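You operate a simulated robot arm through the tools that you are given. There is no shell and no other tool.

Carry out the task below with a simulated robot arm. There is one attempt and no reset: what you move stays moved.

Task
Three cover gauges show a gap: give each of those nuts one burst.
Fine: fingers off nut and socket; park the impact wrench after.
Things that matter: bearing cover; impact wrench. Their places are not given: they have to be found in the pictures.

It is judged by the outcome, as a careful person would: the job done as asked, and still so three seconds after it is handed in. It fails if anything else is knocked over, pushed out of place, dropped, spilled or broken. A push-on lid holds only when it is set on centred and level and pressed home; a screw cap is set on level and turned clockwise until tight.

Robot
A 5-joint arm with a two-finger parallel gripper, fixed in place. Base frame: the origin is on the floor under the middle of its stand, x ahead of it, y to its left, z up; the work surface is at about z = 720. Units: mm, rad, N and s.
It reaches about 1134 mm from its shoulder. Its first joint turns from -2.601 to 2.601 rad. Payload 1.57 kg.
The tool frame sits at the grasp point between the pads (the TCP): z along the fingers, y along the line on which they close. The tips reach 30 mm beyond it. Largest opening 110 mm; finger width 24, thickness 12; the body of the gripper, 48 by 112 mm, starts 78 mm behind the TCP.
Orientation is that of the tool frame in the base frame, as a unit quaternion [x, y, z, w]. With the fingers straight down and closing along the base's y, the tool's x points along the base's -x, its y along +y and its z along -z.

Tools
- The arm moves only by the tool drive_tool. Its argument "rows" is a list of rows, each an object of numbers (a shift or turn left out is 0, a gripper value left out holds the last): "wx", "wy", "wz": the turn, a rotation vector about the tool's x, y, z in rad; "x", "y", "z": the shift along the tool's x, y, z in mm; "hand": the gripper command, from -1 (shut) to 1 (fully open), values between in proportion. In form: [{"wx": .., "wy": .., "wz": .., "x": .., "y": .., "z": .., "hand": ..}, ...]. A call has 1 to 20 rows; each row shifts and turns the commanded pose from where the row before left it, along the tool's axes as they then stand. Each row takes 0.2 s and may step no farther than 50 mm and 0.15 rad from the row before; otherwise, or with a gripper value out of range, the whole call is refused. A pose out of reach is approached as far as the arm can. The call stops where the force on the tool passes 40 N (or 10 N more than at its start, if that is more) or the arm is blocked; 0.2 s more then pass. The fingers move at their own pace (about 153 mm/s each) and stop on an object; they squeeze with about 37 N. The grip force told is the motor's: it shows also when the fingers shut on nothing. Time passes only in rows, and 0.2 s behind the last, so rows that do not move let the fingers close. It gives the time, the measured TCP pose, the force on the tool (base axes), the opening and the grip force at its end, in the units of the frame above (readings bear some noise), with the torque about the TCP (base axes, N m) and any sound that the robot's microphone picked up, and new pictures: "views" is both (left out), scene, wrist or none.
- Cameras (640 x 400 px; columns grow to the right, rows downward): "scene" is fixed at [387.5, 645.4, 1582.2]; the picture's right is [-0.33, 0.94, 0.00], its down [0.93, 0.32, -0.19] and it looks along [-0.18, -0.06, -0.98] (base axes); focal length 247 px, centre (320, 200). "wrist" rides on the gripper at [70, 16, -141] in the tool frame; the picture's right is [-0.23, 0.97, 0.00], its down [-0.86, -0.20, -0.48] and it looks along [-0.47, -0.11, 0.88] (tool axes); focal length 222 px, centre (320, 200).
- move_column(by): slides the trunk up (or, below 0, down) by that many mm; the arm rides with it, the base frame stays. It gives what a move gives, with no picture.
- locate(camera, pixels): for up to 12 pixels [column, row] of the newest picture of that camera ("zoom" is the newest enlarged one), the place [x, y, z] in the base frame of the surface seen there, good to about 2 mm, but the place of the scene camera against the robot may be out by one fixed shift of up to 18 mm in any direction. It takes no simulated time.
- close_up(camera, box): a new picture of the part [left, top, right, bottom] of that camera's present view, enlarged. It takes no simulated time.
- job_done(): hands the job in; it is judged then, once.

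Leave the gripper open and the arm clear of the work at the hand-in unless told otherwise.

The tools are called after "Emit:" as a command line: name --argument value ..., lists and objects as JSON in quotes. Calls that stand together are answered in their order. drive_tool: Moves the arm, as the interface text tells. Its arguments: {"type":"object","properties":{"rows":{"type":"array"},"views":{"type":"string","enum":["both","scene","wrist","none"]}},"required":["rows"]} The other tools are called the same way: move_column (by) moves the trunk up or down; locate (camera, pixels) gives the place of the surface under pixels of a picture; close_up (camera, box) takes an enlarged picture of a part of a camera's view; job_done () hands the job in.

At the start:

```text
time: 0.0
ee_pos: [180.5, 548.4, 1153.4]
orientation: [0.0, 1.0, 0.0, -0.001]
ft_force: [-0.7, 0.2, -0.2]
ft_torque: [0.01, 0.01, 0.01]
gripper_width: 109.9
finger_force: 0.0
trunk travel left (down, up): [-886.0, 84.0]
```

scene: 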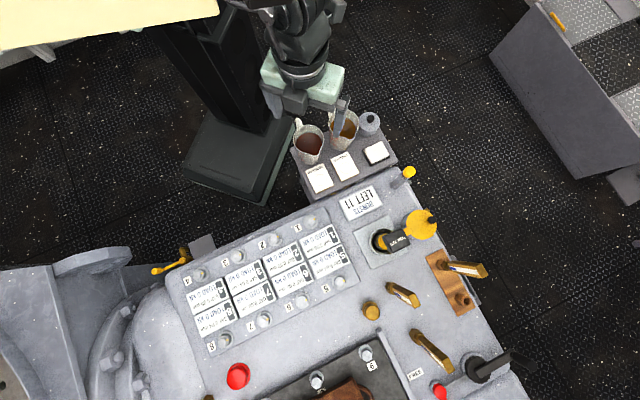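
wrist: 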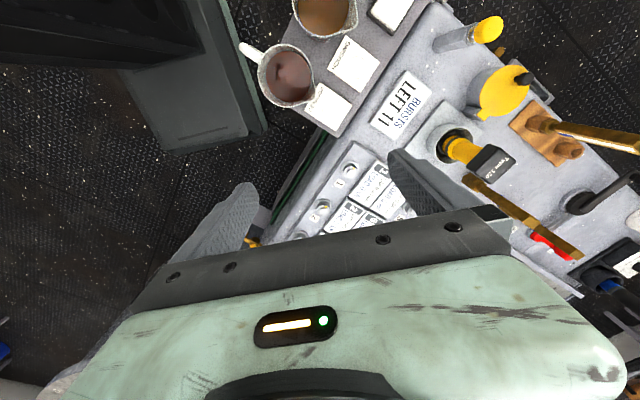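

I see a machine with a plate of eight labelled nuts (about columns 170-355, rows 205-355), a yellow tool in a holder near (400,240), a "bursts left 11" sign near (360,205), and jugs near (330,135). I'll enlarge several parts of the scene picture to read them before moving.

Emit:
close_up --camera "scene" --box '[160, 190, 360, 360]'

Emit:
close_up --camera "scene" --box '[330, 160, 530, 300]'

Emit:
close_up --camera "scene" --box '[200, 280, 400, 400]'

Emit:
close_up --camera "scene" --box '[280, 90, 420, 210]'

Emit:
close_up --camera "scene" --box '[380, 270, 560, 400]'

```text
2.35 times, centred on (260, 275) of scene
```

zoom: 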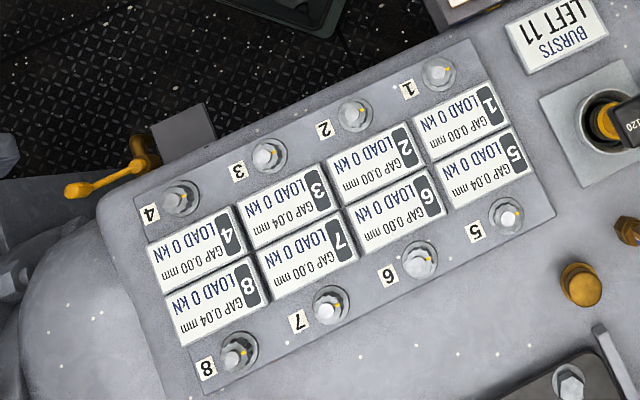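

```text
2.86 times, centred on (430, 230) of scene
```

zoom: 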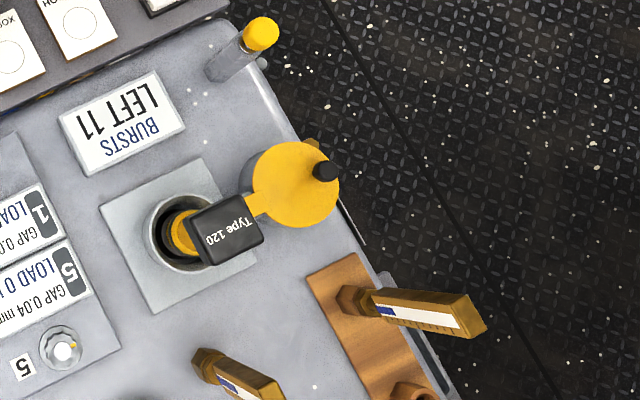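

```text
3.20 times, centred on (300, 340) of scene
```

zoom: 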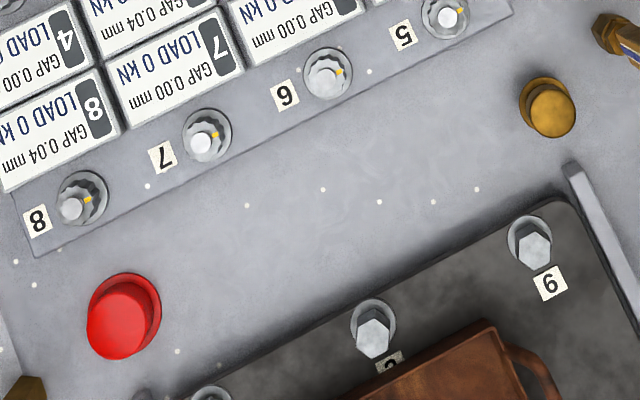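

```text
3.33 times, centred on (350, 150) of scene
```

zoom: 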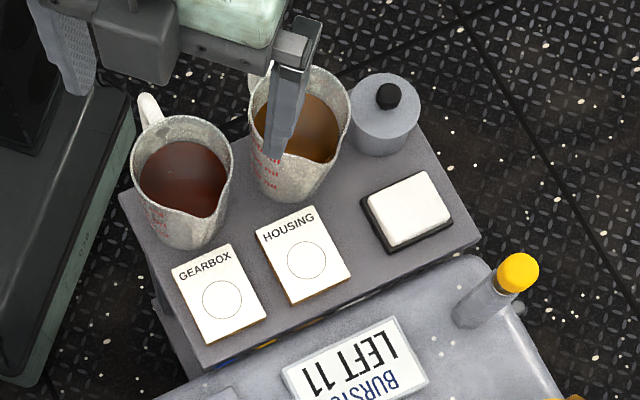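

```text
3.08 times, centred on (470, 335) of scene
```

zoom: 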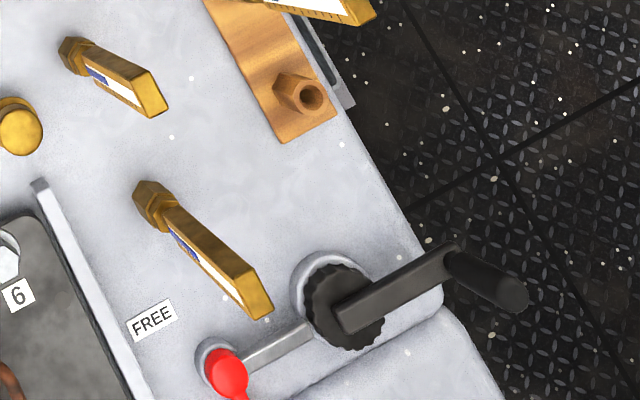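

Gauges 5 and 8 seem to read 0.04 mm, and I need the third one. I'll enlarge each of the gauge labels more.

Emit:
close_up --camera "scene" --box '[180, 265, 260, 335]'

Emit:
close_up --camera "scene" --box '[230, 240, 310, 310]'

Emit:
close_up --camera "scene" --box '[280, 215, 360, 285]'

Emit:
close_up --camera "scene" --box '[360, 200, 440, 270]'

Emit:
close_up --camera "wrist" --box '[300, 60, 520, 220]'

```text
5.71 times, centred on (220, 300) of scene
```

zoom: 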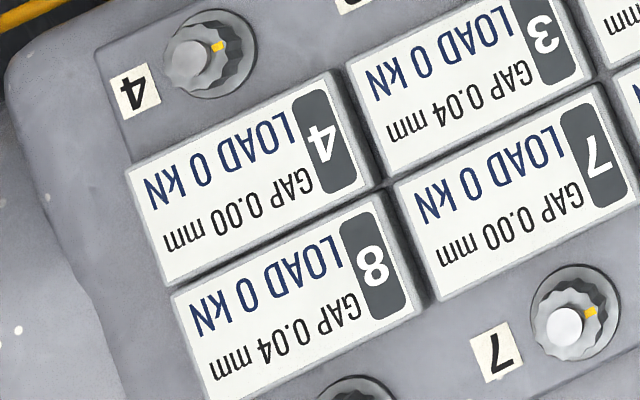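

```text
5.71 times, centred on (270, 275) of scene
```

zoom: 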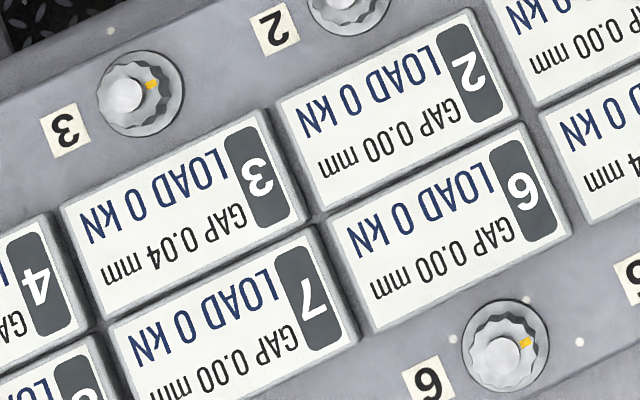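

```text
5.71 times, centred on (320, 250) of scene
```

zoom: 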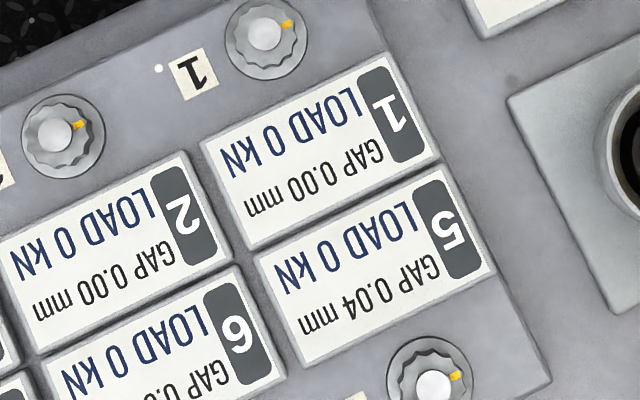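

```text
5.71 times, centred on (400, 235) of scene
```

zoom: 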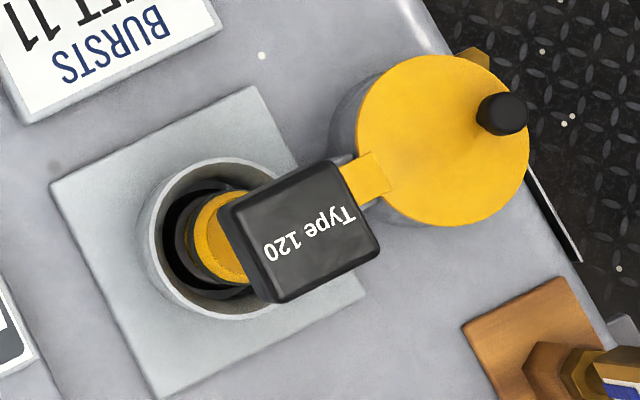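

```text
2.50 times, centred on (410, 140) of wrist
```

zoom: 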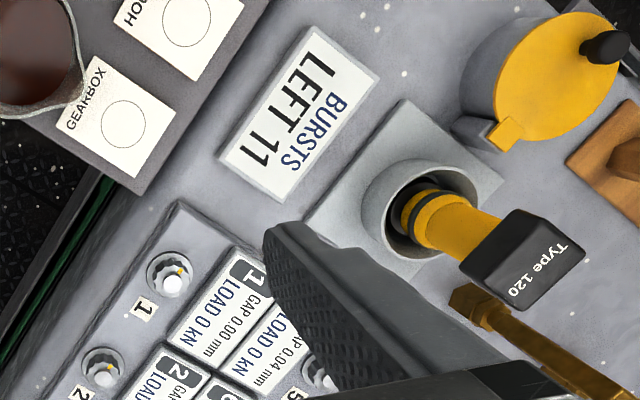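

Gauges 3, 5 and 8 read 0.04 mm; the rest read 0.00. The wrench "Type 120" stands in the round holder near (390,240). I'll locate the nuts, the wrench and its surroundings in the scene picture.

Emit:
locate --camera "scene" --pixels '[[199, 275], [237, 256], [275, 239], [310, 221], [340, 283], [301, 301], [263, 320], [224, 340], [253, 258], [380, 235], [400, 240], [388, 235]]'

Emit:
locate --camera "scene" --pixels '[[370, 222], [360, 230], [420, 225], [433, 219], [408, 172], [480, 270], [371, 311], [416, 300], [370, 265], [362, 205], [330, 250], [238, 375]]'

Emit:
close_up --camera "scene" --box '[365, 210, 425, 262]'

```text
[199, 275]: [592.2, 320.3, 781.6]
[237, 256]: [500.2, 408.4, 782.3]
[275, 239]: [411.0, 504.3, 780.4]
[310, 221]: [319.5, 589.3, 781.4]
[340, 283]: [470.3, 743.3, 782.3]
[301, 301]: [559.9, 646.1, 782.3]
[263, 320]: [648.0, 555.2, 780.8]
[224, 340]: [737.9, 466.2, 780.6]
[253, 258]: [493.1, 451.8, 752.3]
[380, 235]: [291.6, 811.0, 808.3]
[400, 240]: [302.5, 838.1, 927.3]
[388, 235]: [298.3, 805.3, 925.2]
```

```text
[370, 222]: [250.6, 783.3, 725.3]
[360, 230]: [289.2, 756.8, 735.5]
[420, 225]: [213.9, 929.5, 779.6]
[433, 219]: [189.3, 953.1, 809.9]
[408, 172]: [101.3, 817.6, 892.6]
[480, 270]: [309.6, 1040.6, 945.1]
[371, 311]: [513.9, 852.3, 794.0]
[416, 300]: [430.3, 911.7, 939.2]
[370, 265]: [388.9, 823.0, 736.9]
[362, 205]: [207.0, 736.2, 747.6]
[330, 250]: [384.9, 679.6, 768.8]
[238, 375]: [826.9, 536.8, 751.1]
```

```text
7.69 times, centred on (395, 236) of scene
```

zoom: 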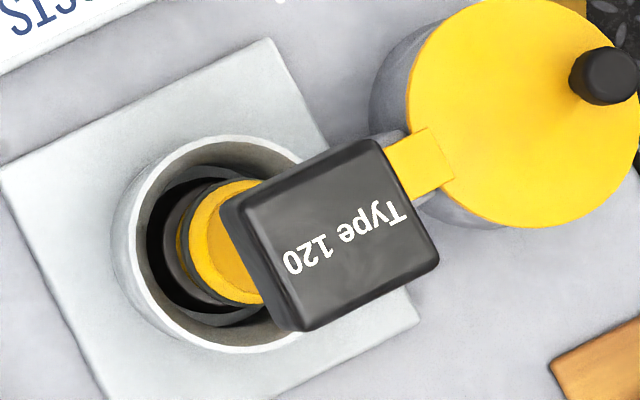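

Nuts lie at about z 782 and the wrench top at z 926, near (300,820) by the scene camera, which may be shifted. Next I'll move level at z≈1150 toward the wrench, so the accurate wrist camera sees it.

Emit:
drive_tool --rows '[{"x": -7, "y": 43, "hand": 1}, {"x": -7, "y": 43}, {"x": -7, "y": 43}, {"x": -7, "y": 43}, {"x": -7, "y": 43}, {"x": -7, "y": 43}, {"x": -7, "y": 42}, {}]'

```text
time: 1.8
ee_pos: [231.0, 847.0, 1153.6]
orientation: [0.0, 1.0, 0.0, 0.0]
ft_force: [-0.8, -0.6, 0.5]
ft_torque: [0.02, 0.0, -0.01]
gripper_width: 110.0
finger_force: 0.0
trunk travel left (down, up): [-886.0, 84.0]
```

scene: 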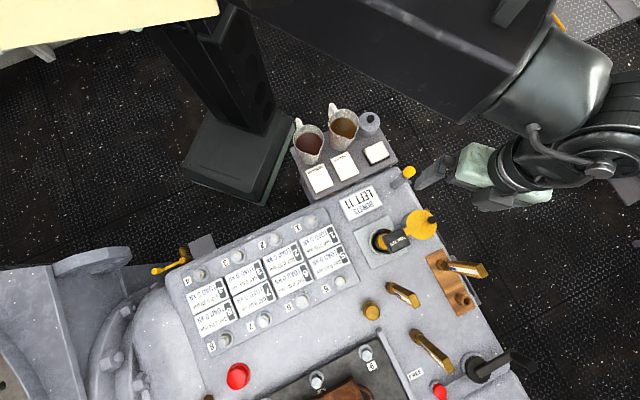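
wrist: 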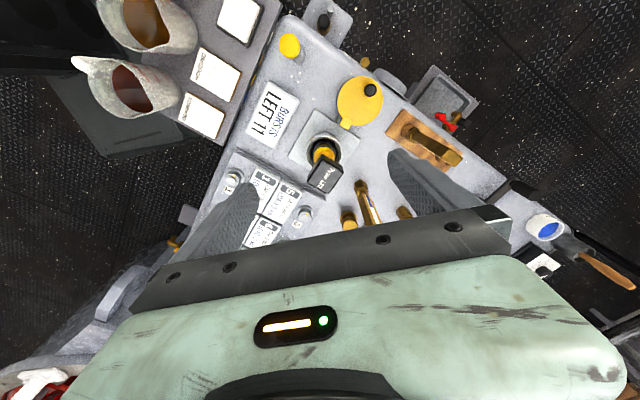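

The wrist camera now sees the wrench at about (326,168). I'll enlarge and locate it.

Emit:
close_up --camera "wrist" --box '[270, 90, 390, 210]'

Emit:
locate --camera "wrist" --pixels '[[325, 175], [318, 190], [340, 175], [320, 152], [323, 138], [305, 215], [233, 179], [340, 150], [303, 150], [312, 186], [335, 188], [318, 165]]'

```text
3.33 times, centred on (330, 150) of wrist
```

zoom: 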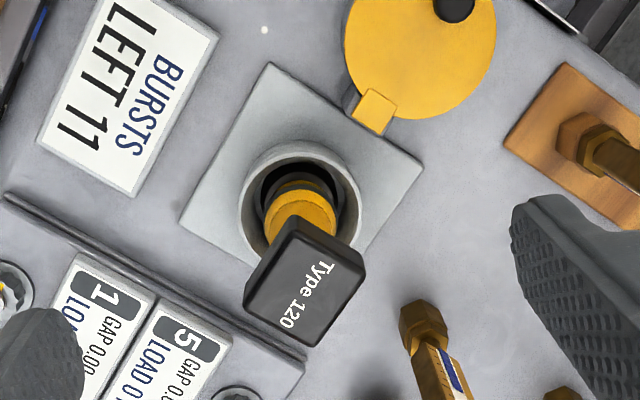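

```text
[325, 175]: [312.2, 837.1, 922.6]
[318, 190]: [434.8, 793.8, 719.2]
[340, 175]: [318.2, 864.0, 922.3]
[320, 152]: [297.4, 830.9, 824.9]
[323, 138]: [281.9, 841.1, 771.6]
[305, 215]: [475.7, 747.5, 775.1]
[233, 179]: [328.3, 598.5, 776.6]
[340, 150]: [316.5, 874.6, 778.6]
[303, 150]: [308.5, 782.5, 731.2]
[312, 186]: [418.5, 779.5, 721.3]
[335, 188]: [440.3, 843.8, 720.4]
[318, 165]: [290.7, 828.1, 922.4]
```

I'll get the corners of the black top block and points on the yellow body and holder from the enlarged picture.

Emit:
locate --camera "zoom" --pixels '[[295, 228], [290, 240], [355, 270], [312, 335], [255, 295], [305, 285], [300, 210], [275, 205], [330, 210], [300, 148], [245, 215], [358, 210]]'

Emit:
close_up --camera "wrist" --box '[300, 130, 350, 200]'

```text
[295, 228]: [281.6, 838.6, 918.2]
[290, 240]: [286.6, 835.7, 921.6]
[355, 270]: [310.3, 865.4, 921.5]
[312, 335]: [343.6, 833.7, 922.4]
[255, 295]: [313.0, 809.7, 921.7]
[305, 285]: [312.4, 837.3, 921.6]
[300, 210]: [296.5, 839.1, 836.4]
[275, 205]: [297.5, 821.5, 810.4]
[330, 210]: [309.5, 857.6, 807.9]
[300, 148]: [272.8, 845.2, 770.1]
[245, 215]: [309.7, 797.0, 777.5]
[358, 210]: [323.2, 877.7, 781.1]
```

```text
5.71 times, centred on (325, 165) of wrist
```

zoom: 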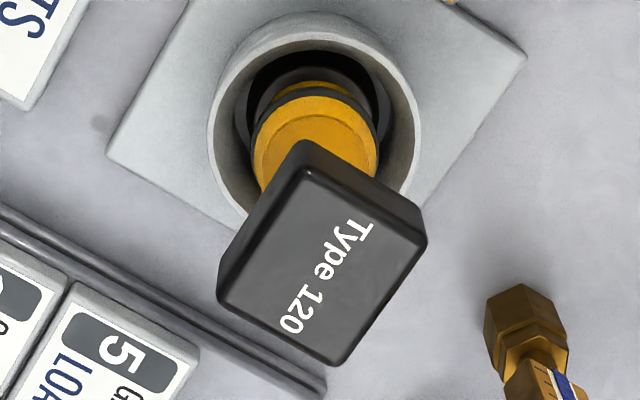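

The wrench axis is at about (312.5, 837.5), its top at z≈922, matching the holder's centre. Its block and the whole cover are turned 45° to the base. Next I turn the tool by 45° in place so the fingers align with the block.

Emit:
drive_tool --rows '[{"wz": -0.131}, {"wz": -0.131}, {"wz": -0.131}, {"wz": -0.131}, {"wz": -0.131}, {"wz": -0.1304}, {}]'

```text
time: 3.4
ee_pos: [230.7, 847.1, 1152.7]
orientation: [-0.384, 0.923, -0.001, -0.001]
ft_force: [-0.2, 0.3, -0.2]
ft_torque: [-0.03, 0.01, -0.03]
gripper_width: 109.9
finger_force: 0.0
trunk travel left (down, up): [-886.0, 84.0]
```

scene: 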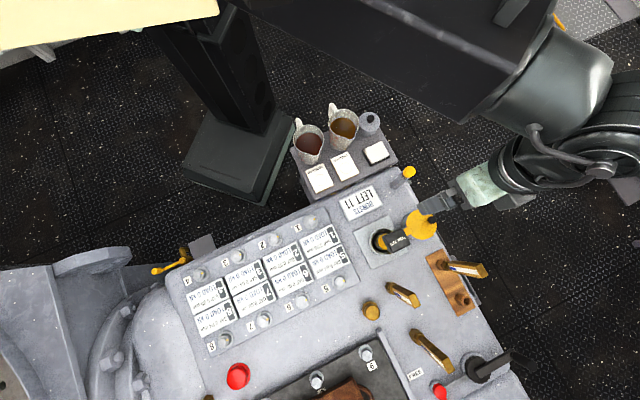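
wrist: 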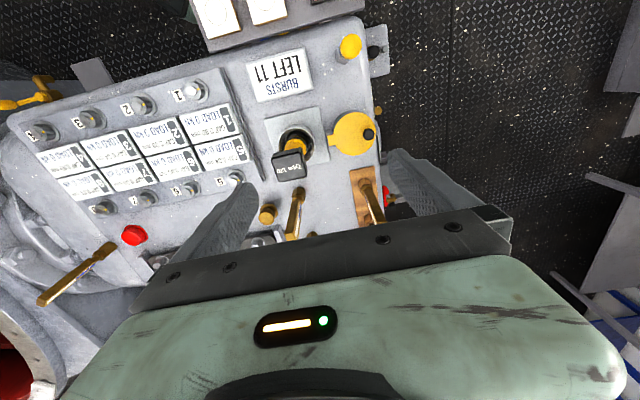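

The picture is now square with the cover. I'll enlarge the cover and wrench areas to read places.

Emit:
close_up --camera "wrist" --box '[15, 70, 255, 220]'

Emit:
close_up --camera "wrist" --box '[250, 100, 340, 190]'

```text
2.67 times, centred on (135, 145) of wrist
```

zoom: 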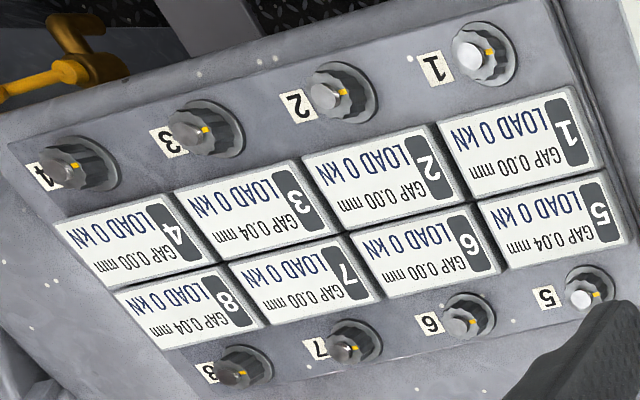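

```text
4.44 times, centred on (295, 145) of wrist
```

zoom: 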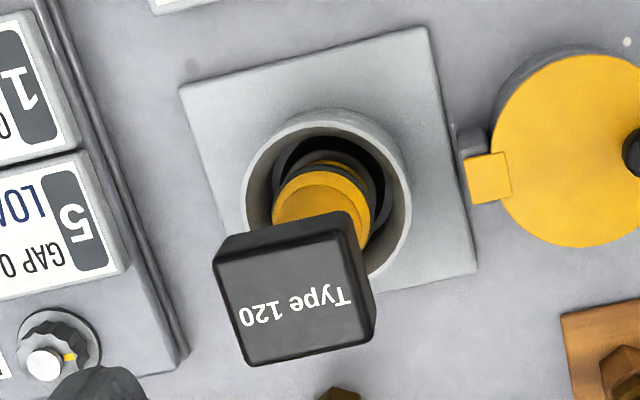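

I'll take places of the block's corners and holder from this enlarged view.

Emit:
locate --camera "zoom" --pixels '[[222, 262], [350, 235], [368, 332], [250, 355], [295, 295], [320, 200], [320, 183], [278, 205], [368, 210], [325, 122], [250, 190], [408, 190]]'

```text
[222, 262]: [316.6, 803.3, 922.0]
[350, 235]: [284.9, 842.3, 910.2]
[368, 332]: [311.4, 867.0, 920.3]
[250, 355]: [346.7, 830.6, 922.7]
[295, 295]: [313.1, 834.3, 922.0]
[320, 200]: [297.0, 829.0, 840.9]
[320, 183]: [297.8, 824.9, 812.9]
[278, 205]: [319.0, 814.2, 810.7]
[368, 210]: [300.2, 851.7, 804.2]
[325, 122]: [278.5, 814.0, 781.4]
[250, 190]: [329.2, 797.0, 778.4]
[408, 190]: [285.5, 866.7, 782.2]
```

The block is about 43 mm along (0.7,0.7) and about 52 mm along (-0.7,0.7), and the wrench stands upright. I want a side view of the wrench to see its handle and socket. I'll move back toward (252,674), go down to z≈960 (nothing tall there), and tilt the tool outward by 0.5 rad.

Emit:
drive_tool --rows '[{"x": 26.9, "y": -34.3}, {"x": 26.9, "y": -34.3}, {"x": 26.9, "y": -34.3}, {"x": 26.9, "y": -34.3}, {"z": 48}, {"z": 48}, {"z": 48}, {"z": 48}, {"wx": -0.052, "wy": -0.114}, {"wx": -0.052, "wy": -0.114}, {"wx": -0.052, "wy": -0.114}, {"wx": -0.052, "wy": -0.114}, {}]'

```text
time: 6.2
ee_pos: [250.3, 674.5, 1181.6]
orientation: [-0.372, 0.895, 0.181, 0.169]
ft_force: [-0.5, -0.8, 0.8]
ft_torque: [0.02, 0.01, -0.02]
gripper_width: 110.2
finger_force: 0.0
out of reach, approached as far as the arm can: row 5, 6, 7, 8, 10, 11, 12
trunk travel left (down, up): [-886.0, 84.0]
```

scene: 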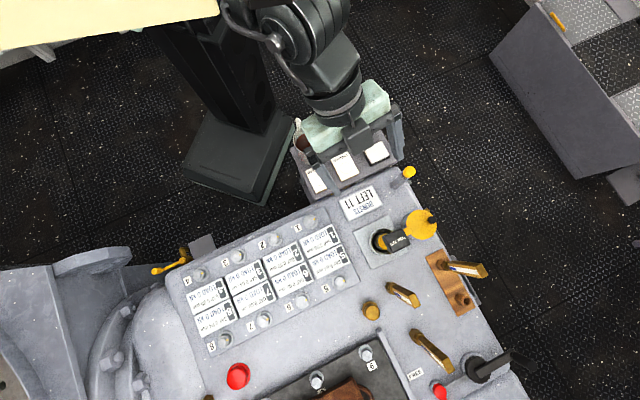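
wrist: 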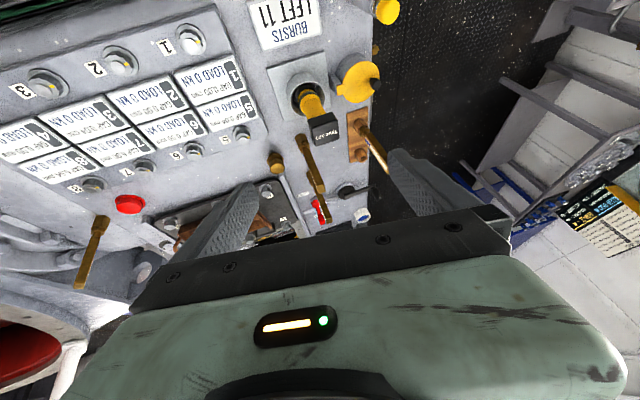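

The arm couldn't go lower with the trunk at this height, but the view helps. I'll enlarge the wrench at about (315,110).

Emit:
close_up --camera "wrist" --box '[260, 50, 380, 160]'

Emit:
close_up --camera "wrist" --box '[0, 0, 280, 200]'

```text
3.64 times, centred on (320, 105) of wrist
```

zoom: 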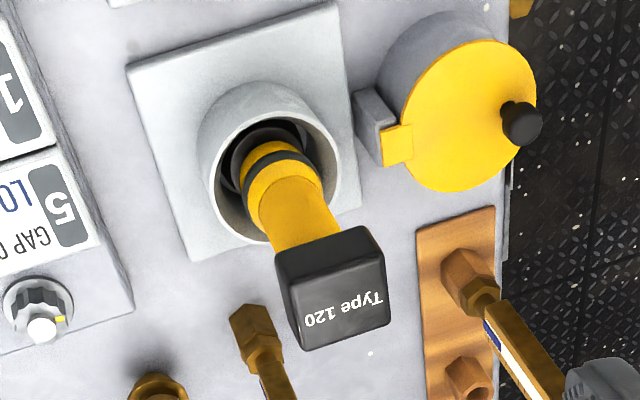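

```text
2.00 times, centred on (140, 100) of wrist
```

zoom: 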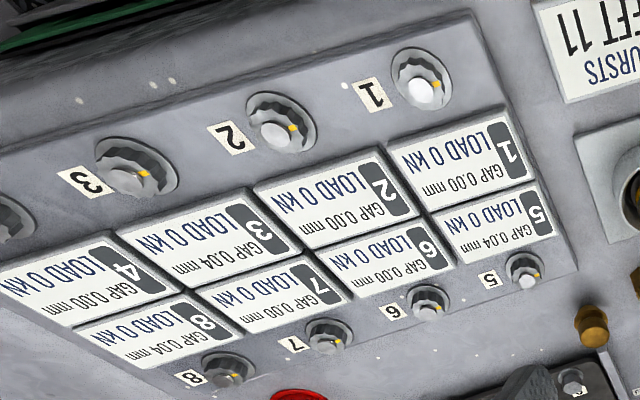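

The wrench is a slim yellow body with a ring near the holder and a black block on top, a good flat-sided place to hold. I'll enlarge it again and measure the block's lower edge and body.

Emit:
close_up --camera "wrist" --box '[290, 70, 350, 150]'

Emit:
locate --camera "zoom" --pixels '[[320, 300], [280, 230], [290, 245], [280, 210], [240, 150], [230, 120], [220, 90], [210, 60], [340, 250], [300, 350], [400, 300], [330, 360]]'

```text
5.00 times, centred on (320, 110) of wrist
```

zoom: 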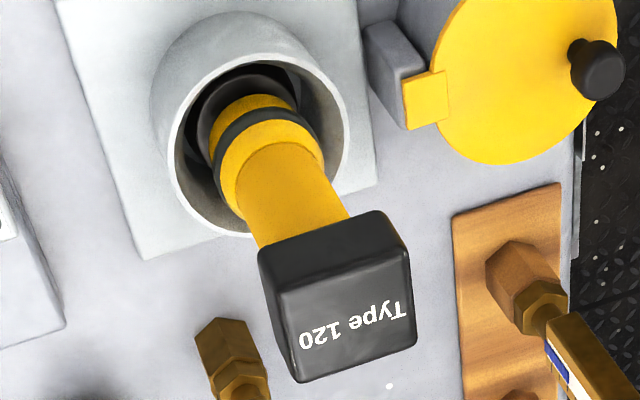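

```text
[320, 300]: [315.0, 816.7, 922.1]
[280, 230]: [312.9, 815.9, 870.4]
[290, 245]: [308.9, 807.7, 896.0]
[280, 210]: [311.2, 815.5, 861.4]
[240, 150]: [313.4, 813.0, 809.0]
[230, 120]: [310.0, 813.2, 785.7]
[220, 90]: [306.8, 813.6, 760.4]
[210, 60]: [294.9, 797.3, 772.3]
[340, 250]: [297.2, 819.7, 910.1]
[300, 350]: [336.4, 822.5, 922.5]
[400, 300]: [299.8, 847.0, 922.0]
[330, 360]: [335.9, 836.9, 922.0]
```

The block spans z≈885–922 and the yellow body is about 42 mm across. The trunk must come down to reach lower. First I undo the tilt and go back up, then check the reading.

Emit:
drive_tool --rows '[{"wx": 0.052, "wy": 0.114}, {"wx": 0.052, "wy": 0.114}, {"wx": 0.052, "wy": 0.114}, {"wx": 0.052, "wy": 0.114}, {}]'

Emit:
locate --camera "scene" --pixels '[[318, 180], [345, 165], [377, 153], [300, 125], [395, 165], [440, 205], [465, 268], [485, 268], [430, 345], [450, 370], [510, 355], [170, 265]]'

```text
time: 7.4
ee_pos: [249.5, 674.4, 1153.4]
orientation: [-0.382, 0.924, 0.0, -0.001]
ft_force: [0.3, 0.3, 0.7]
ft_torque: [-0.02, -0.03, 0.0]
gripper_width: 110.0
finger_force: 0.1
out of reach, approached as far as the arm can: row 1, 2, 3
trunk travel left (down, up): [-886.0, 84.0]
```

scene: 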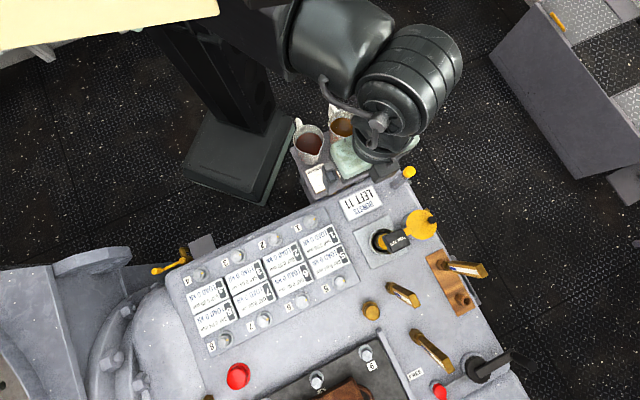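
wrist: 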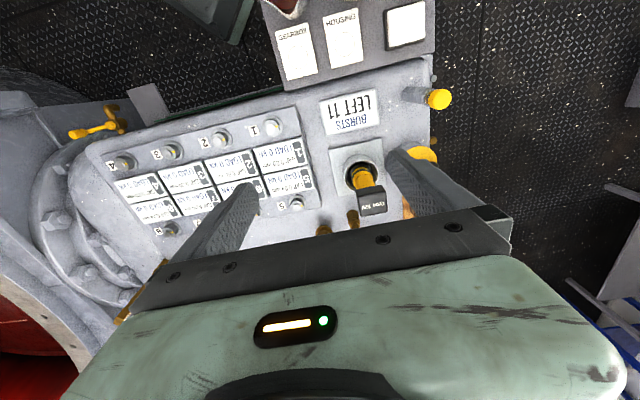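

```text
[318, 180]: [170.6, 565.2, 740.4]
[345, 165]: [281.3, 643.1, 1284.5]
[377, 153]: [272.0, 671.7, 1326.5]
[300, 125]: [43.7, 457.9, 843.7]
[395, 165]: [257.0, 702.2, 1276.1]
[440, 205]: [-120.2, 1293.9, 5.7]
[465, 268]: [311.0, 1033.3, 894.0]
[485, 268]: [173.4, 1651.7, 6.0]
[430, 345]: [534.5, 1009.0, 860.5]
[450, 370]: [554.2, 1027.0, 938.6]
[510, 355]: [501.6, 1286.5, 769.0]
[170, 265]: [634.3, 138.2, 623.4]
```

The tool is vertical again at z 1153. Before lowering the trunk I check how high the arm's links are over the jugs, whose tops are near z 845.

Emit:
locate --camera "scene" --pixels '[[330, 40], [300, 60], [400, 70], [440, 60], [380, 110], [330, 90], [345, 100], [300, 40], [280, 30], [350, 155], [310, 140], [340, 125]]'

```text
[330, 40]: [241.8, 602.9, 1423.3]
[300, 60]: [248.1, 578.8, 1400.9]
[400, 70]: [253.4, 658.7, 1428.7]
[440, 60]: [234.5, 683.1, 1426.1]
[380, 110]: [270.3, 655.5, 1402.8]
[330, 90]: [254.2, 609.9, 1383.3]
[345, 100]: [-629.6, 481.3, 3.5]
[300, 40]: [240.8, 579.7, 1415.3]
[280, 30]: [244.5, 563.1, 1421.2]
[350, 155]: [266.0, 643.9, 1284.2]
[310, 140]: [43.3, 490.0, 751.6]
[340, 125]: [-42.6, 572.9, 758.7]
```

The links are at z≈1400, so there is plenty of room above the jugs. I'll lower the trunk in two steps here, where only low panels (z<780) lie below.

Emit:
move_column --by -150

```text
time: 9.2
ee_pos: [249.5, 674.9, 1002.3]
orientation: [-0.383, 0.924, 0.0, 0.0]
ft_force: [0.2, -0.3, -0.6]
ft_torque: [0.02, 0.0, -0.02]
gripper_width: 109.8
finger_force: 0.0
trunk travel left (down, up): [-736.0, 234.0]
```

The tool is at z 1002. I'll raise the tool 100 mm to check the arm can still go up, and look again.

Emit:
drive_tool --rows '[{"z": -50}, {"z": -50}, {}]'

```text
time: 9.9
ee_pos: [250.0, 673.7, 1003.5]
orientation: [-0.382, 0.924, 0.001, 0.0]
ft_force: [1.0, 0.0, 0.3]
ft_torque: [0.02, -0.03, -0.01]
gripper_width: 109.9
finger_force: 0.1
out of reach, approached as far as the arm can: row 1, 2
trunk travel left (down, up): [-736.0, 234.0]
```

scene: 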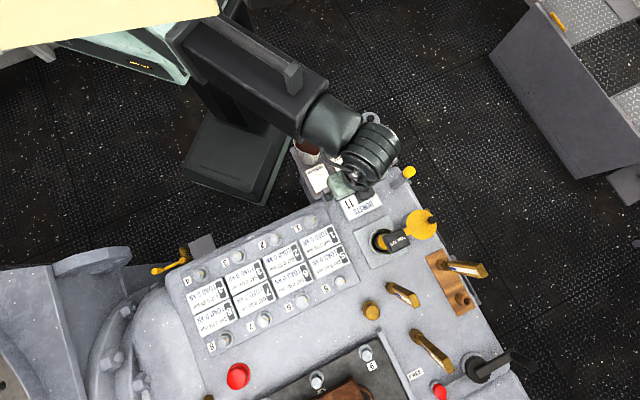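
wrist: 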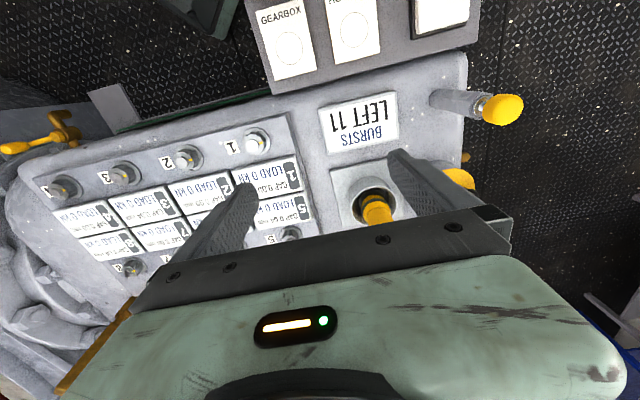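

The height changes only with the trunk; the arm itself moves level. The current height of 1003 puts fingertips at 973, above the wrench top at 922. I'll move level to over the wrench at (312.5, 837.5).

Emit:
drive_tool --rows '[{"x": -40, "y": 17.8}, {"x": -40, "y": 17.8}, {"x": -40, "y": 17.8}, {"x": -39.8, "y": 17.7}, {}]'

```text
time: 11.2
ee_pos: [313.0, 835.8, 1003.3]
orientation: [-0.382, 0.924, 0.0, 0.0]
ft_force: [-1.0, -0.6, -0.1]
ft_torque: [-0.01, 0.01, 0.01]
gripper_width: 109.9
finger_force: 0.0
trunk travel left (down, up): [-736.0, 234.0]
```

scene: 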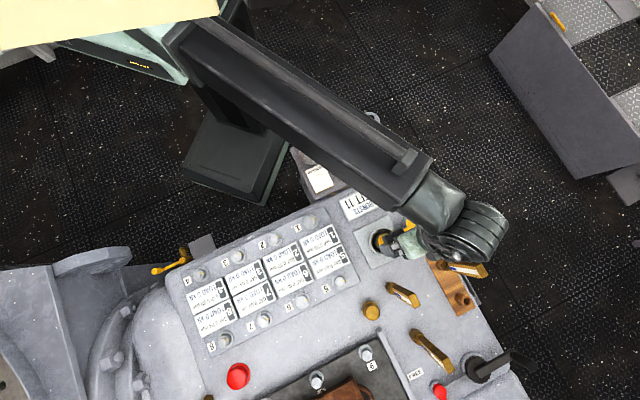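
wrist: 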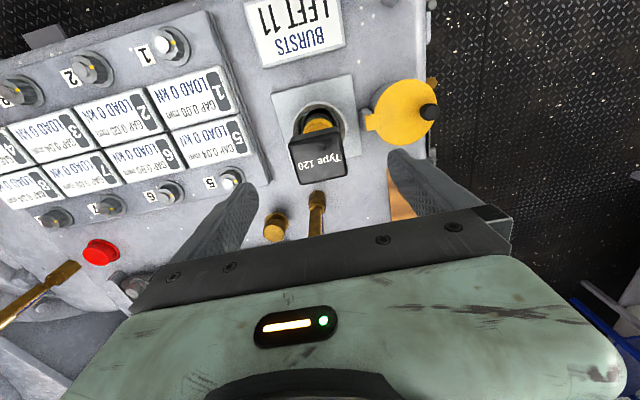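

The wrench is between the fingers in the picture at (318,160). I'll zoom in and measure the block's top once more at close range.

Emit:
close_up --camera "wrist" --box '[270, 80, 370, 200]'

Emit:
close_up --camera "wrist" --box '[0, 20, 280, 220]'

```text
3.33 times, centred on (320, 140) of wrist
```

zoom: 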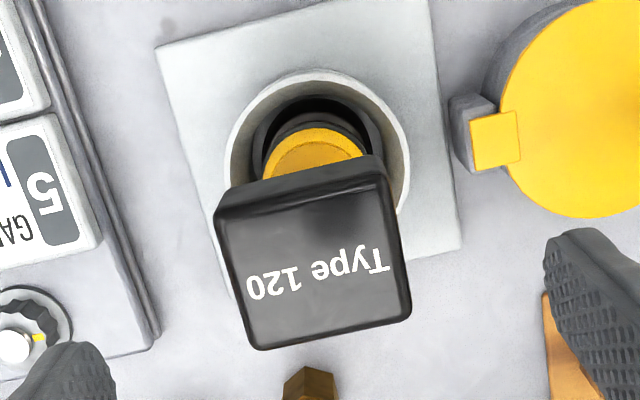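

```text
2.00 times, centred on (140, 120) of wrist
```

zoom: 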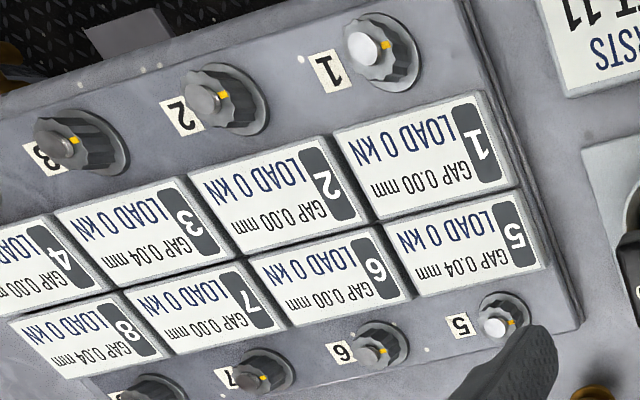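

I'll locate the block's top edges in the wrist picture.

Emit:
locate --camera "wrist" --pixels '[[293, 147], [337, 138], [344, 172], [303, 182], [315, 142], [323, 178], [297, 165], [341, 156], [318, 160]]'

Emit:
locate --camera "zoom" --pixels '[[380, 50], [220, 95], [72, 145], [505, 315], [383, 345], [268, 370], [370, 47], [495, 327], [60, 145], [140, 390]]'

```text
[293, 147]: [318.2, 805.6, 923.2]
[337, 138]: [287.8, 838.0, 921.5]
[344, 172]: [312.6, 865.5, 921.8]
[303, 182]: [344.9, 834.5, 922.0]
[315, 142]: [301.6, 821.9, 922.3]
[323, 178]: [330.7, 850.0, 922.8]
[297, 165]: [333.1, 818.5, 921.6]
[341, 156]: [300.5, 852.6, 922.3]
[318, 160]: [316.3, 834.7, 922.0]
```

```text
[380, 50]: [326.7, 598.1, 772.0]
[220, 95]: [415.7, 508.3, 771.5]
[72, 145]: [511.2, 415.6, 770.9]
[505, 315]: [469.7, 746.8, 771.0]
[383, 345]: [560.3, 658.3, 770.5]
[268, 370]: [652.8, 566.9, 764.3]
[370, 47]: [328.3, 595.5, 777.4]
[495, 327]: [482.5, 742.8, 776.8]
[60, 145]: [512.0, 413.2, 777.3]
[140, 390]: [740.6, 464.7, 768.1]
```

The block's centre is about (316.3, 835.8), a few mm from the tool. I'll shift onto it, then lower the trunk.

Emit:
drive_tool --rows '[{"x": -2.3, "y": -2.0}, {}]' --views "none"

Emit:
move_column --by -60

```text
time: 11.8
ee_pos: [316.2, 836.6, 1002.4]
orientation: [-0.383, 0.924, 0.0, 0.0]
ft_force: [0.3, 0.6, -0.2]
ft_torque: [-0.03, -0.01, 0.03]
gripper_width: 110.1
finger_force: 0.0
trunk travel left (down, up): [-736.0, 234.0]
```

```text
time: 12.8
ee_pos: [315.4, 836.1, 942.2]
orientation: [-0.383, 0.924, 0.0, 0.0]
ft_force: [0.8, 0.6, -0.1]
ft_torque: [0.02, 0.03, 0.01]
gripper_width: 109.9
finger_force: 0.1
trunk travel left (down, up): [-676.0, 294.0]
```

The tool is at z 942 with no contact. I'll take a picture to check both fingers straddle the block.

Emit:
drive_tool --rows '[{}]' --views "both"

```text
time: 13.2
ee_pos: [315.4, 836.2, 943.3]
orientation: [-0.382, 0.924, 0.0, 0.001]
ft_force: [0.1, -0.6, 0.3]
ft_torque: [-0.01, -0.02, 0.01]
gripper_width: 109.9
finger_force: 0.1
trunk travel left (down, up): [-676.0, 294.0]
```

scene: 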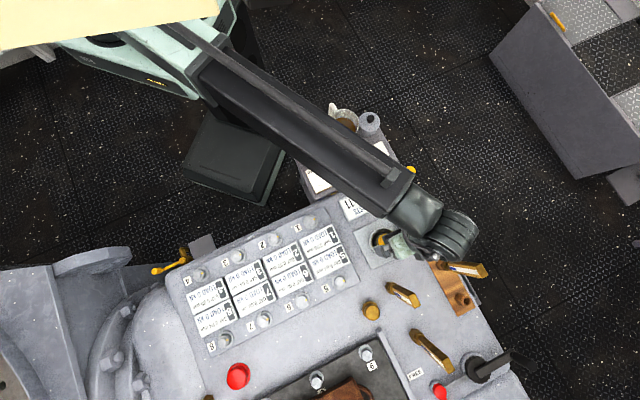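
wrist: 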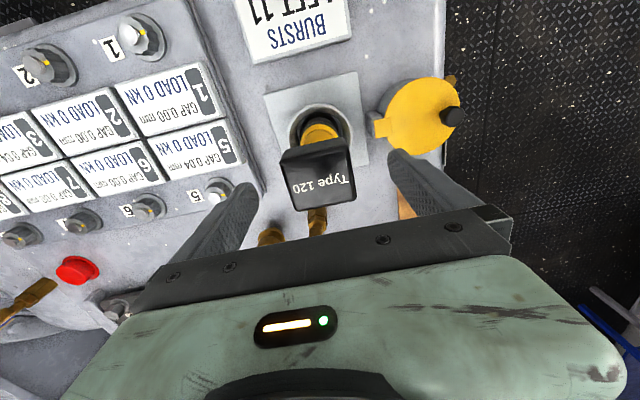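

The fingers straddle the black block cleanly (block at (322,178)). I'll lower 41 mm so the pads are level with the block's middle.

Emit:
move_column --by -41

```text
time: 14.0
ee_pos: [315.2, 835.6, 902.9]
orientation: [-0.382, 0.924, -0.001, -0.001]
ft_force: [0.5, 1.0, 0.4]
ft_torque: [0.01, 0.0, -0.03]
gripper_width: 110.1
finger_force: 0.1
trunk travel left (down, up): [-635.0, 335.0]
```

No contact. I'll now close the fingers gradually on the block and watch force and sound.

Emit:
drive_tool --rows '[{"hand": 0.3}, {"hand": 0.1}, {"hand": 0.0}, {}]' --views "wrist"

```text
time: 15.0
ee_pos: [316.0, 836.2, 902.1]
orientation: [-0.383, 0.924, 0.001, 0.0]
ft_force: [0.9, 0.0, 0.4]
ft_torque: [-0.01, -0.06, 0.01]
gripper_width: 56.0
finger_force: 8.0
trunk travel left (down, up): [-635.0, 335.0]
```

wrist: 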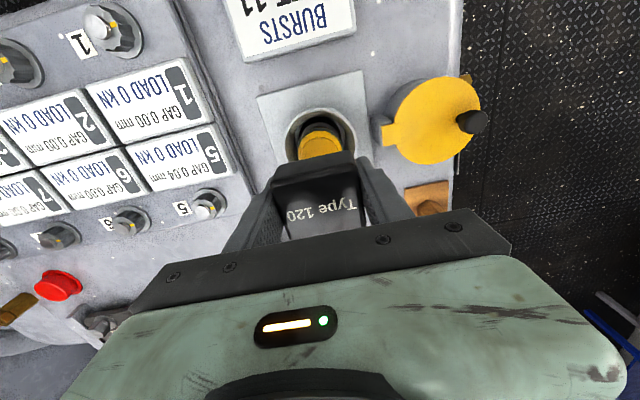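

The fingers touch at 56 mm opening. I'll close fully for a firm grip.

Emit:
drive_tool --rows '[{"hand": -0.3}, {"hand": -1}, {}, {}]' --views "both"

```text
time: 16.0
ee_pos: [314.5, 836.5, 901.6]
orientation: [-0.383, 0.924, 0.0, 0.0]
ft_force: [1.6, -1.8, 0.9]
ft_torque: [-0.09, -0.15, 0.04]
gripper_width: 55.8
finger_force: 37.2
trunk travel left (down, up): [-635.0, 335.0]
```

scene: 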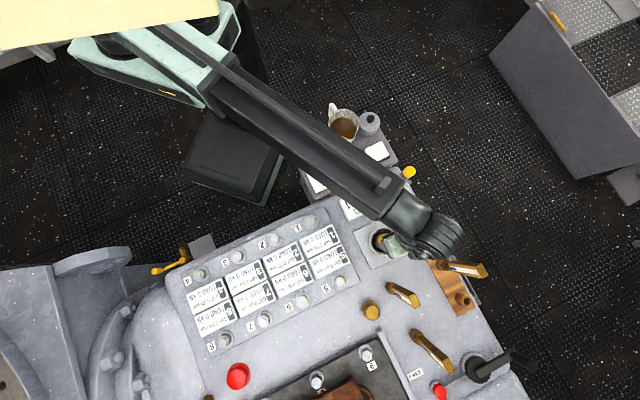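
wrist: 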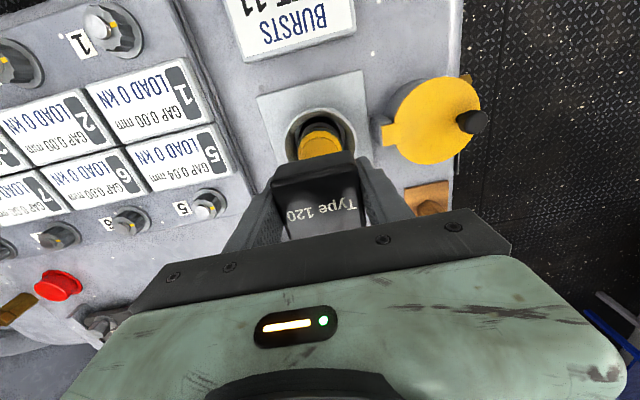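

Gripped at 55.8 mm with 37 N. I'll lift 20 mm first and check the weight and hold.

Emit:
move_column --by 20

Emit:
drive_tool --rows '[{}]' --views "wrist"

```text
time: 16.7
ee_pos: [314.7, 837.0, 922.0]
orientation: [-0.382, 0.924, 0.0, 0.0]
ft_force: [0.0, -0.6, -4.8]
ft_torque: [-0.01, 0.0, 0.01]
gripper_width: 55.8
finger_force: 37.3
trunk travel left (down, up): [-655.0, 315.0]
```

```text
time: 17.1
ee_pos: [315.5, 835.7, 922.0]
orientation: [-0.383, 0.924, 0.0, 0.0]
ft_force: [-0.3, 0.2, -5.3]
ft_torque: [-0.03, -0.02, -0.01]
gripper_width: 55.7
finger_force: 36.7
trunk travel left (down, up): [-655.0, 315.0]
```

wrist: 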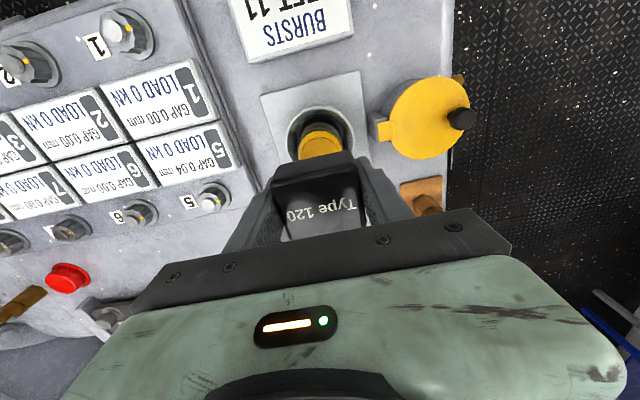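

The wrench hangs freely (about 5 N, no torque). I'll lift another 100 mm so its lower end clears the holder and the nuts.

Emit:
move_column --by 100

Emit:
drive_tool --rows '[{}]' --views "both"

```text
time: 18.4
ee_pos: [315.6, 836.5, 1021.8]
orientation: [-0.383, 0.924, 0.0, 0.0]
ft_force: [0.1, 0.5, -4.6]
ft_torque: [0.01, 0.02, 0.03]
gripper_width: 56.0
finger_force: 36.7
trunk travel left (down, up): [-755.0, 215.0]
```

```text
time: 18.8
ee_pos: [316.0, 837.0, 1020.6]
orientation: [-0.383, 0.924, 0.0, 0.0]
ft_force: [0.1, 0.5, -4.6]
ft_torque: [0.03, -0.01, 0.01]
gripper_width: 55.8
finger_force: 36.0
trunk travel left (down, up): [-755.0, 215.0]
```

scene: 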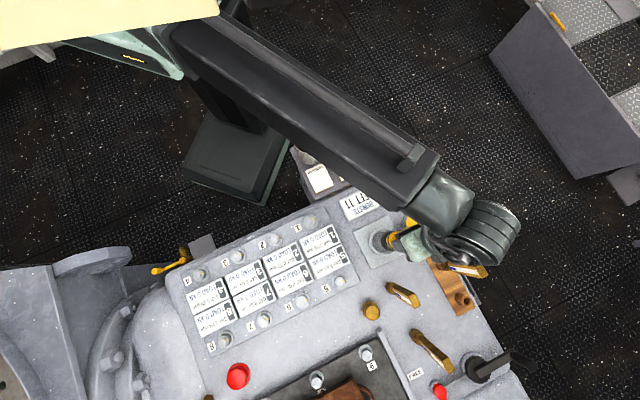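
wrist: 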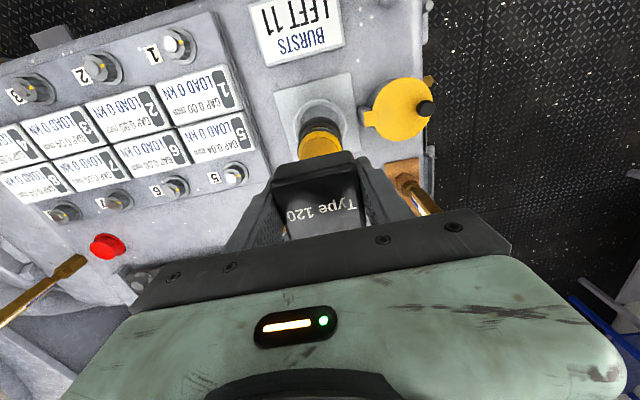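

The counter still reads 11. I'll zoom in on the wrench's lower end at about (318,120) to see the socket and find its place.

Emit:
close_up --camera "wrist" --box '[265, 70, 375, 180]'

Emit:
close_up --camera "scene" --box '[350, 190, 450, 280]'

```text
3.64 times, centred on (320, 125) of wrist
```

zoom: 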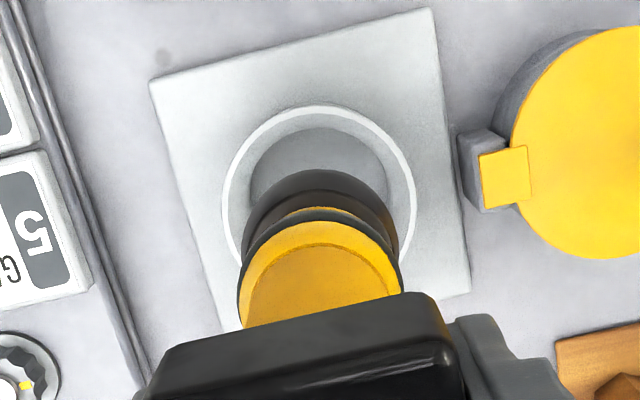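

```text
4.44 times, centred on (400, 235) of scene
```

zoom: 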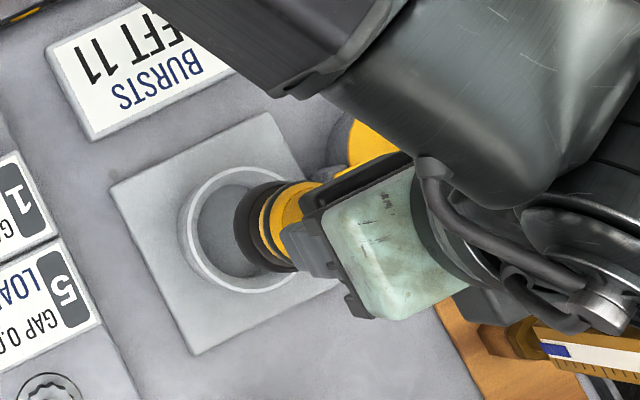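

I'll locate points on the dark socket and yellow ring from the wrist picture.

Emit:
locate --camera "wrist" --pixels '[[318.6, 118], [318.6, 121], [318.6, 124], [303, 128], [335, 124], [302, 132], [339, 130], [318, 130], [319, 145], [301, 136], [341, 138]]'

```text
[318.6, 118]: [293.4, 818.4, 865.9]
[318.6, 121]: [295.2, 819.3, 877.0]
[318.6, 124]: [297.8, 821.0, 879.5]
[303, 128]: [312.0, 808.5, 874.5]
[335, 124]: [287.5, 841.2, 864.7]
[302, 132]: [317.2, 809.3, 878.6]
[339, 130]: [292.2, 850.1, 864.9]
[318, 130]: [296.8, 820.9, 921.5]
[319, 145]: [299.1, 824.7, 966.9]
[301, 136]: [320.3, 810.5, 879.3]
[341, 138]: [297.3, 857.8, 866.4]
```

The socket's lower rim is at z≈864 (157 mm below the tool), about 28 mm in radius and centred on the tool axis. Nut 5 is at about (477,748). I'll move to a spot 70 mm outward of it so the wrist camera looks straight down on the nut, unblocked.

Emit:
drive_tool --rows '[{"x": -24.3, "y": -35.3}, {"x": -24.3, "y": -35.3}, {"x": -24.3, "y": -35.3}, {"x": -24.3, "y": -35.3}, {"x": -24.2, "y": -35.3}, {}, {}]'

```text
time: 20.4
ee_pos: [510.8, 770.3, 1021.9]
orientation: [-0.383, 0.924, 0.001, 0.002]
ft_force: [-0.6, 0.5, -5.0]
ft_torque: [0.0, 0.03, -0.02]
gripper_width: 55.7
finger_force: 36.9
out of reach, approached as far as the arm can: row 3, 4, 5
trunk travel left (down, up): [-755.0, 215.0]
```

scene: 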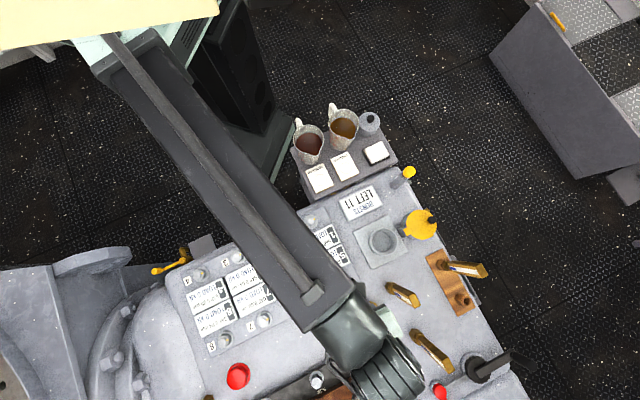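
wrist: 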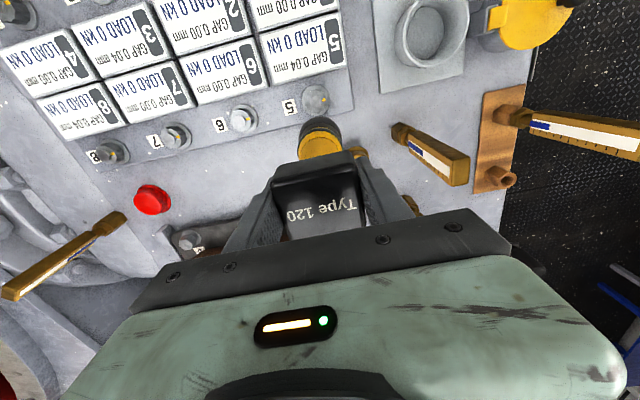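

The arm reached its limit at (510.8, 770.3), but nut 5 is in view at (316,97). I'll zoom in and measure it.

Emit:
close_up --camera "wrist" --box '[270, 50, 370, 150]'

Emit:
locate --camera "wrist" --pixels '[[316, 97], [311, 97], [321, 97], [316, 92], [316, 102], [304, 97], [329, 97], [316, 84]]'

```text
4.00 times, centred on (320, 100) of wrist
```

zoom: 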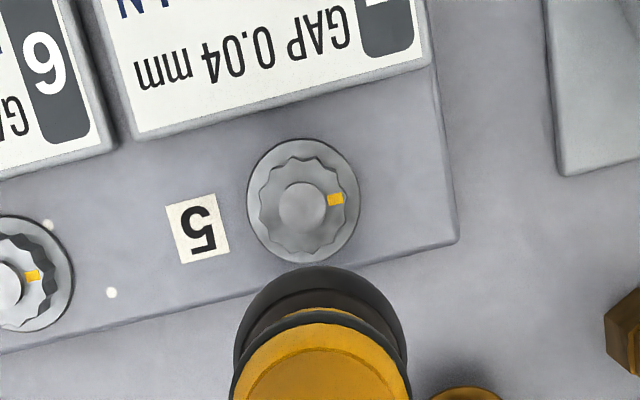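

```text
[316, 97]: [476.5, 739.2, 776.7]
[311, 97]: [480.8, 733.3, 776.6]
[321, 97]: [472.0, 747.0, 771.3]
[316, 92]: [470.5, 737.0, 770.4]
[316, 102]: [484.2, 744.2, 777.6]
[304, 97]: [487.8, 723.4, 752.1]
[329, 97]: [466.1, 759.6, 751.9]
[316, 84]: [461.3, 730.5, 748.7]
```

A clear view of nut 5: stud top at zoom (302,208), flange around it. I'll locate several points around its outline for an accurate centre.

Emit:
locate --camera "zoom" --pixels '[[302, 208], [282, 208], [322, 208], [302, 188], [302, 227], [250, 200], [356, 200], [302, 142], [302, 258], [262, 210], [345, 215], [300, 162]]'

Emit:
locate --camera "zoom" --pixels '[[265, 160], [342, 160], [265, 245], [342, 242], [400, 200], [200, 160], [270, 110], [420, 70], [335, 200], [302, 246]]'

```text
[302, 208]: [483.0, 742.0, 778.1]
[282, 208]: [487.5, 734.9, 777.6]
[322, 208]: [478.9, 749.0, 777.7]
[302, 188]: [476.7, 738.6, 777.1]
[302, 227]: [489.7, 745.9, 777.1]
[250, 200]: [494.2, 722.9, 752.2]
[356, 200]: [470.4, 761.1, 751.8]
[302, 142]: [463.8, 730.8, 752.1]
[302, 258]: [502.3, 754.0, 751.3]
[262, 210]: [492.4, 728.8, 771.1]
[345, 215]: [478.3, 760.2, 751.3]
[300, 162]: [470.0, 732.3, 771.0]
```

```text
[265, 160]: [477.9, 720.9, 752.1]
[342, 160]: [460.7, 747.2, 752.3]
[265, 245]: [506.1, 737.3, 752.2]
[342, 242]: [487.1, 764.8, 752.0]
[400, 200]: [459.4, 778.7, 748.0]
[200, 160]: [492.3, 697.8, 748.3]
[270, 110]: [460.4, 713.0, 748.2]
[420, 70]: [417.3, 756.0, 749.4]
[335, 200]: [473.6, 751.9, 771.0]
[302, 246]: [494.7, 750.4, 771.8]
```

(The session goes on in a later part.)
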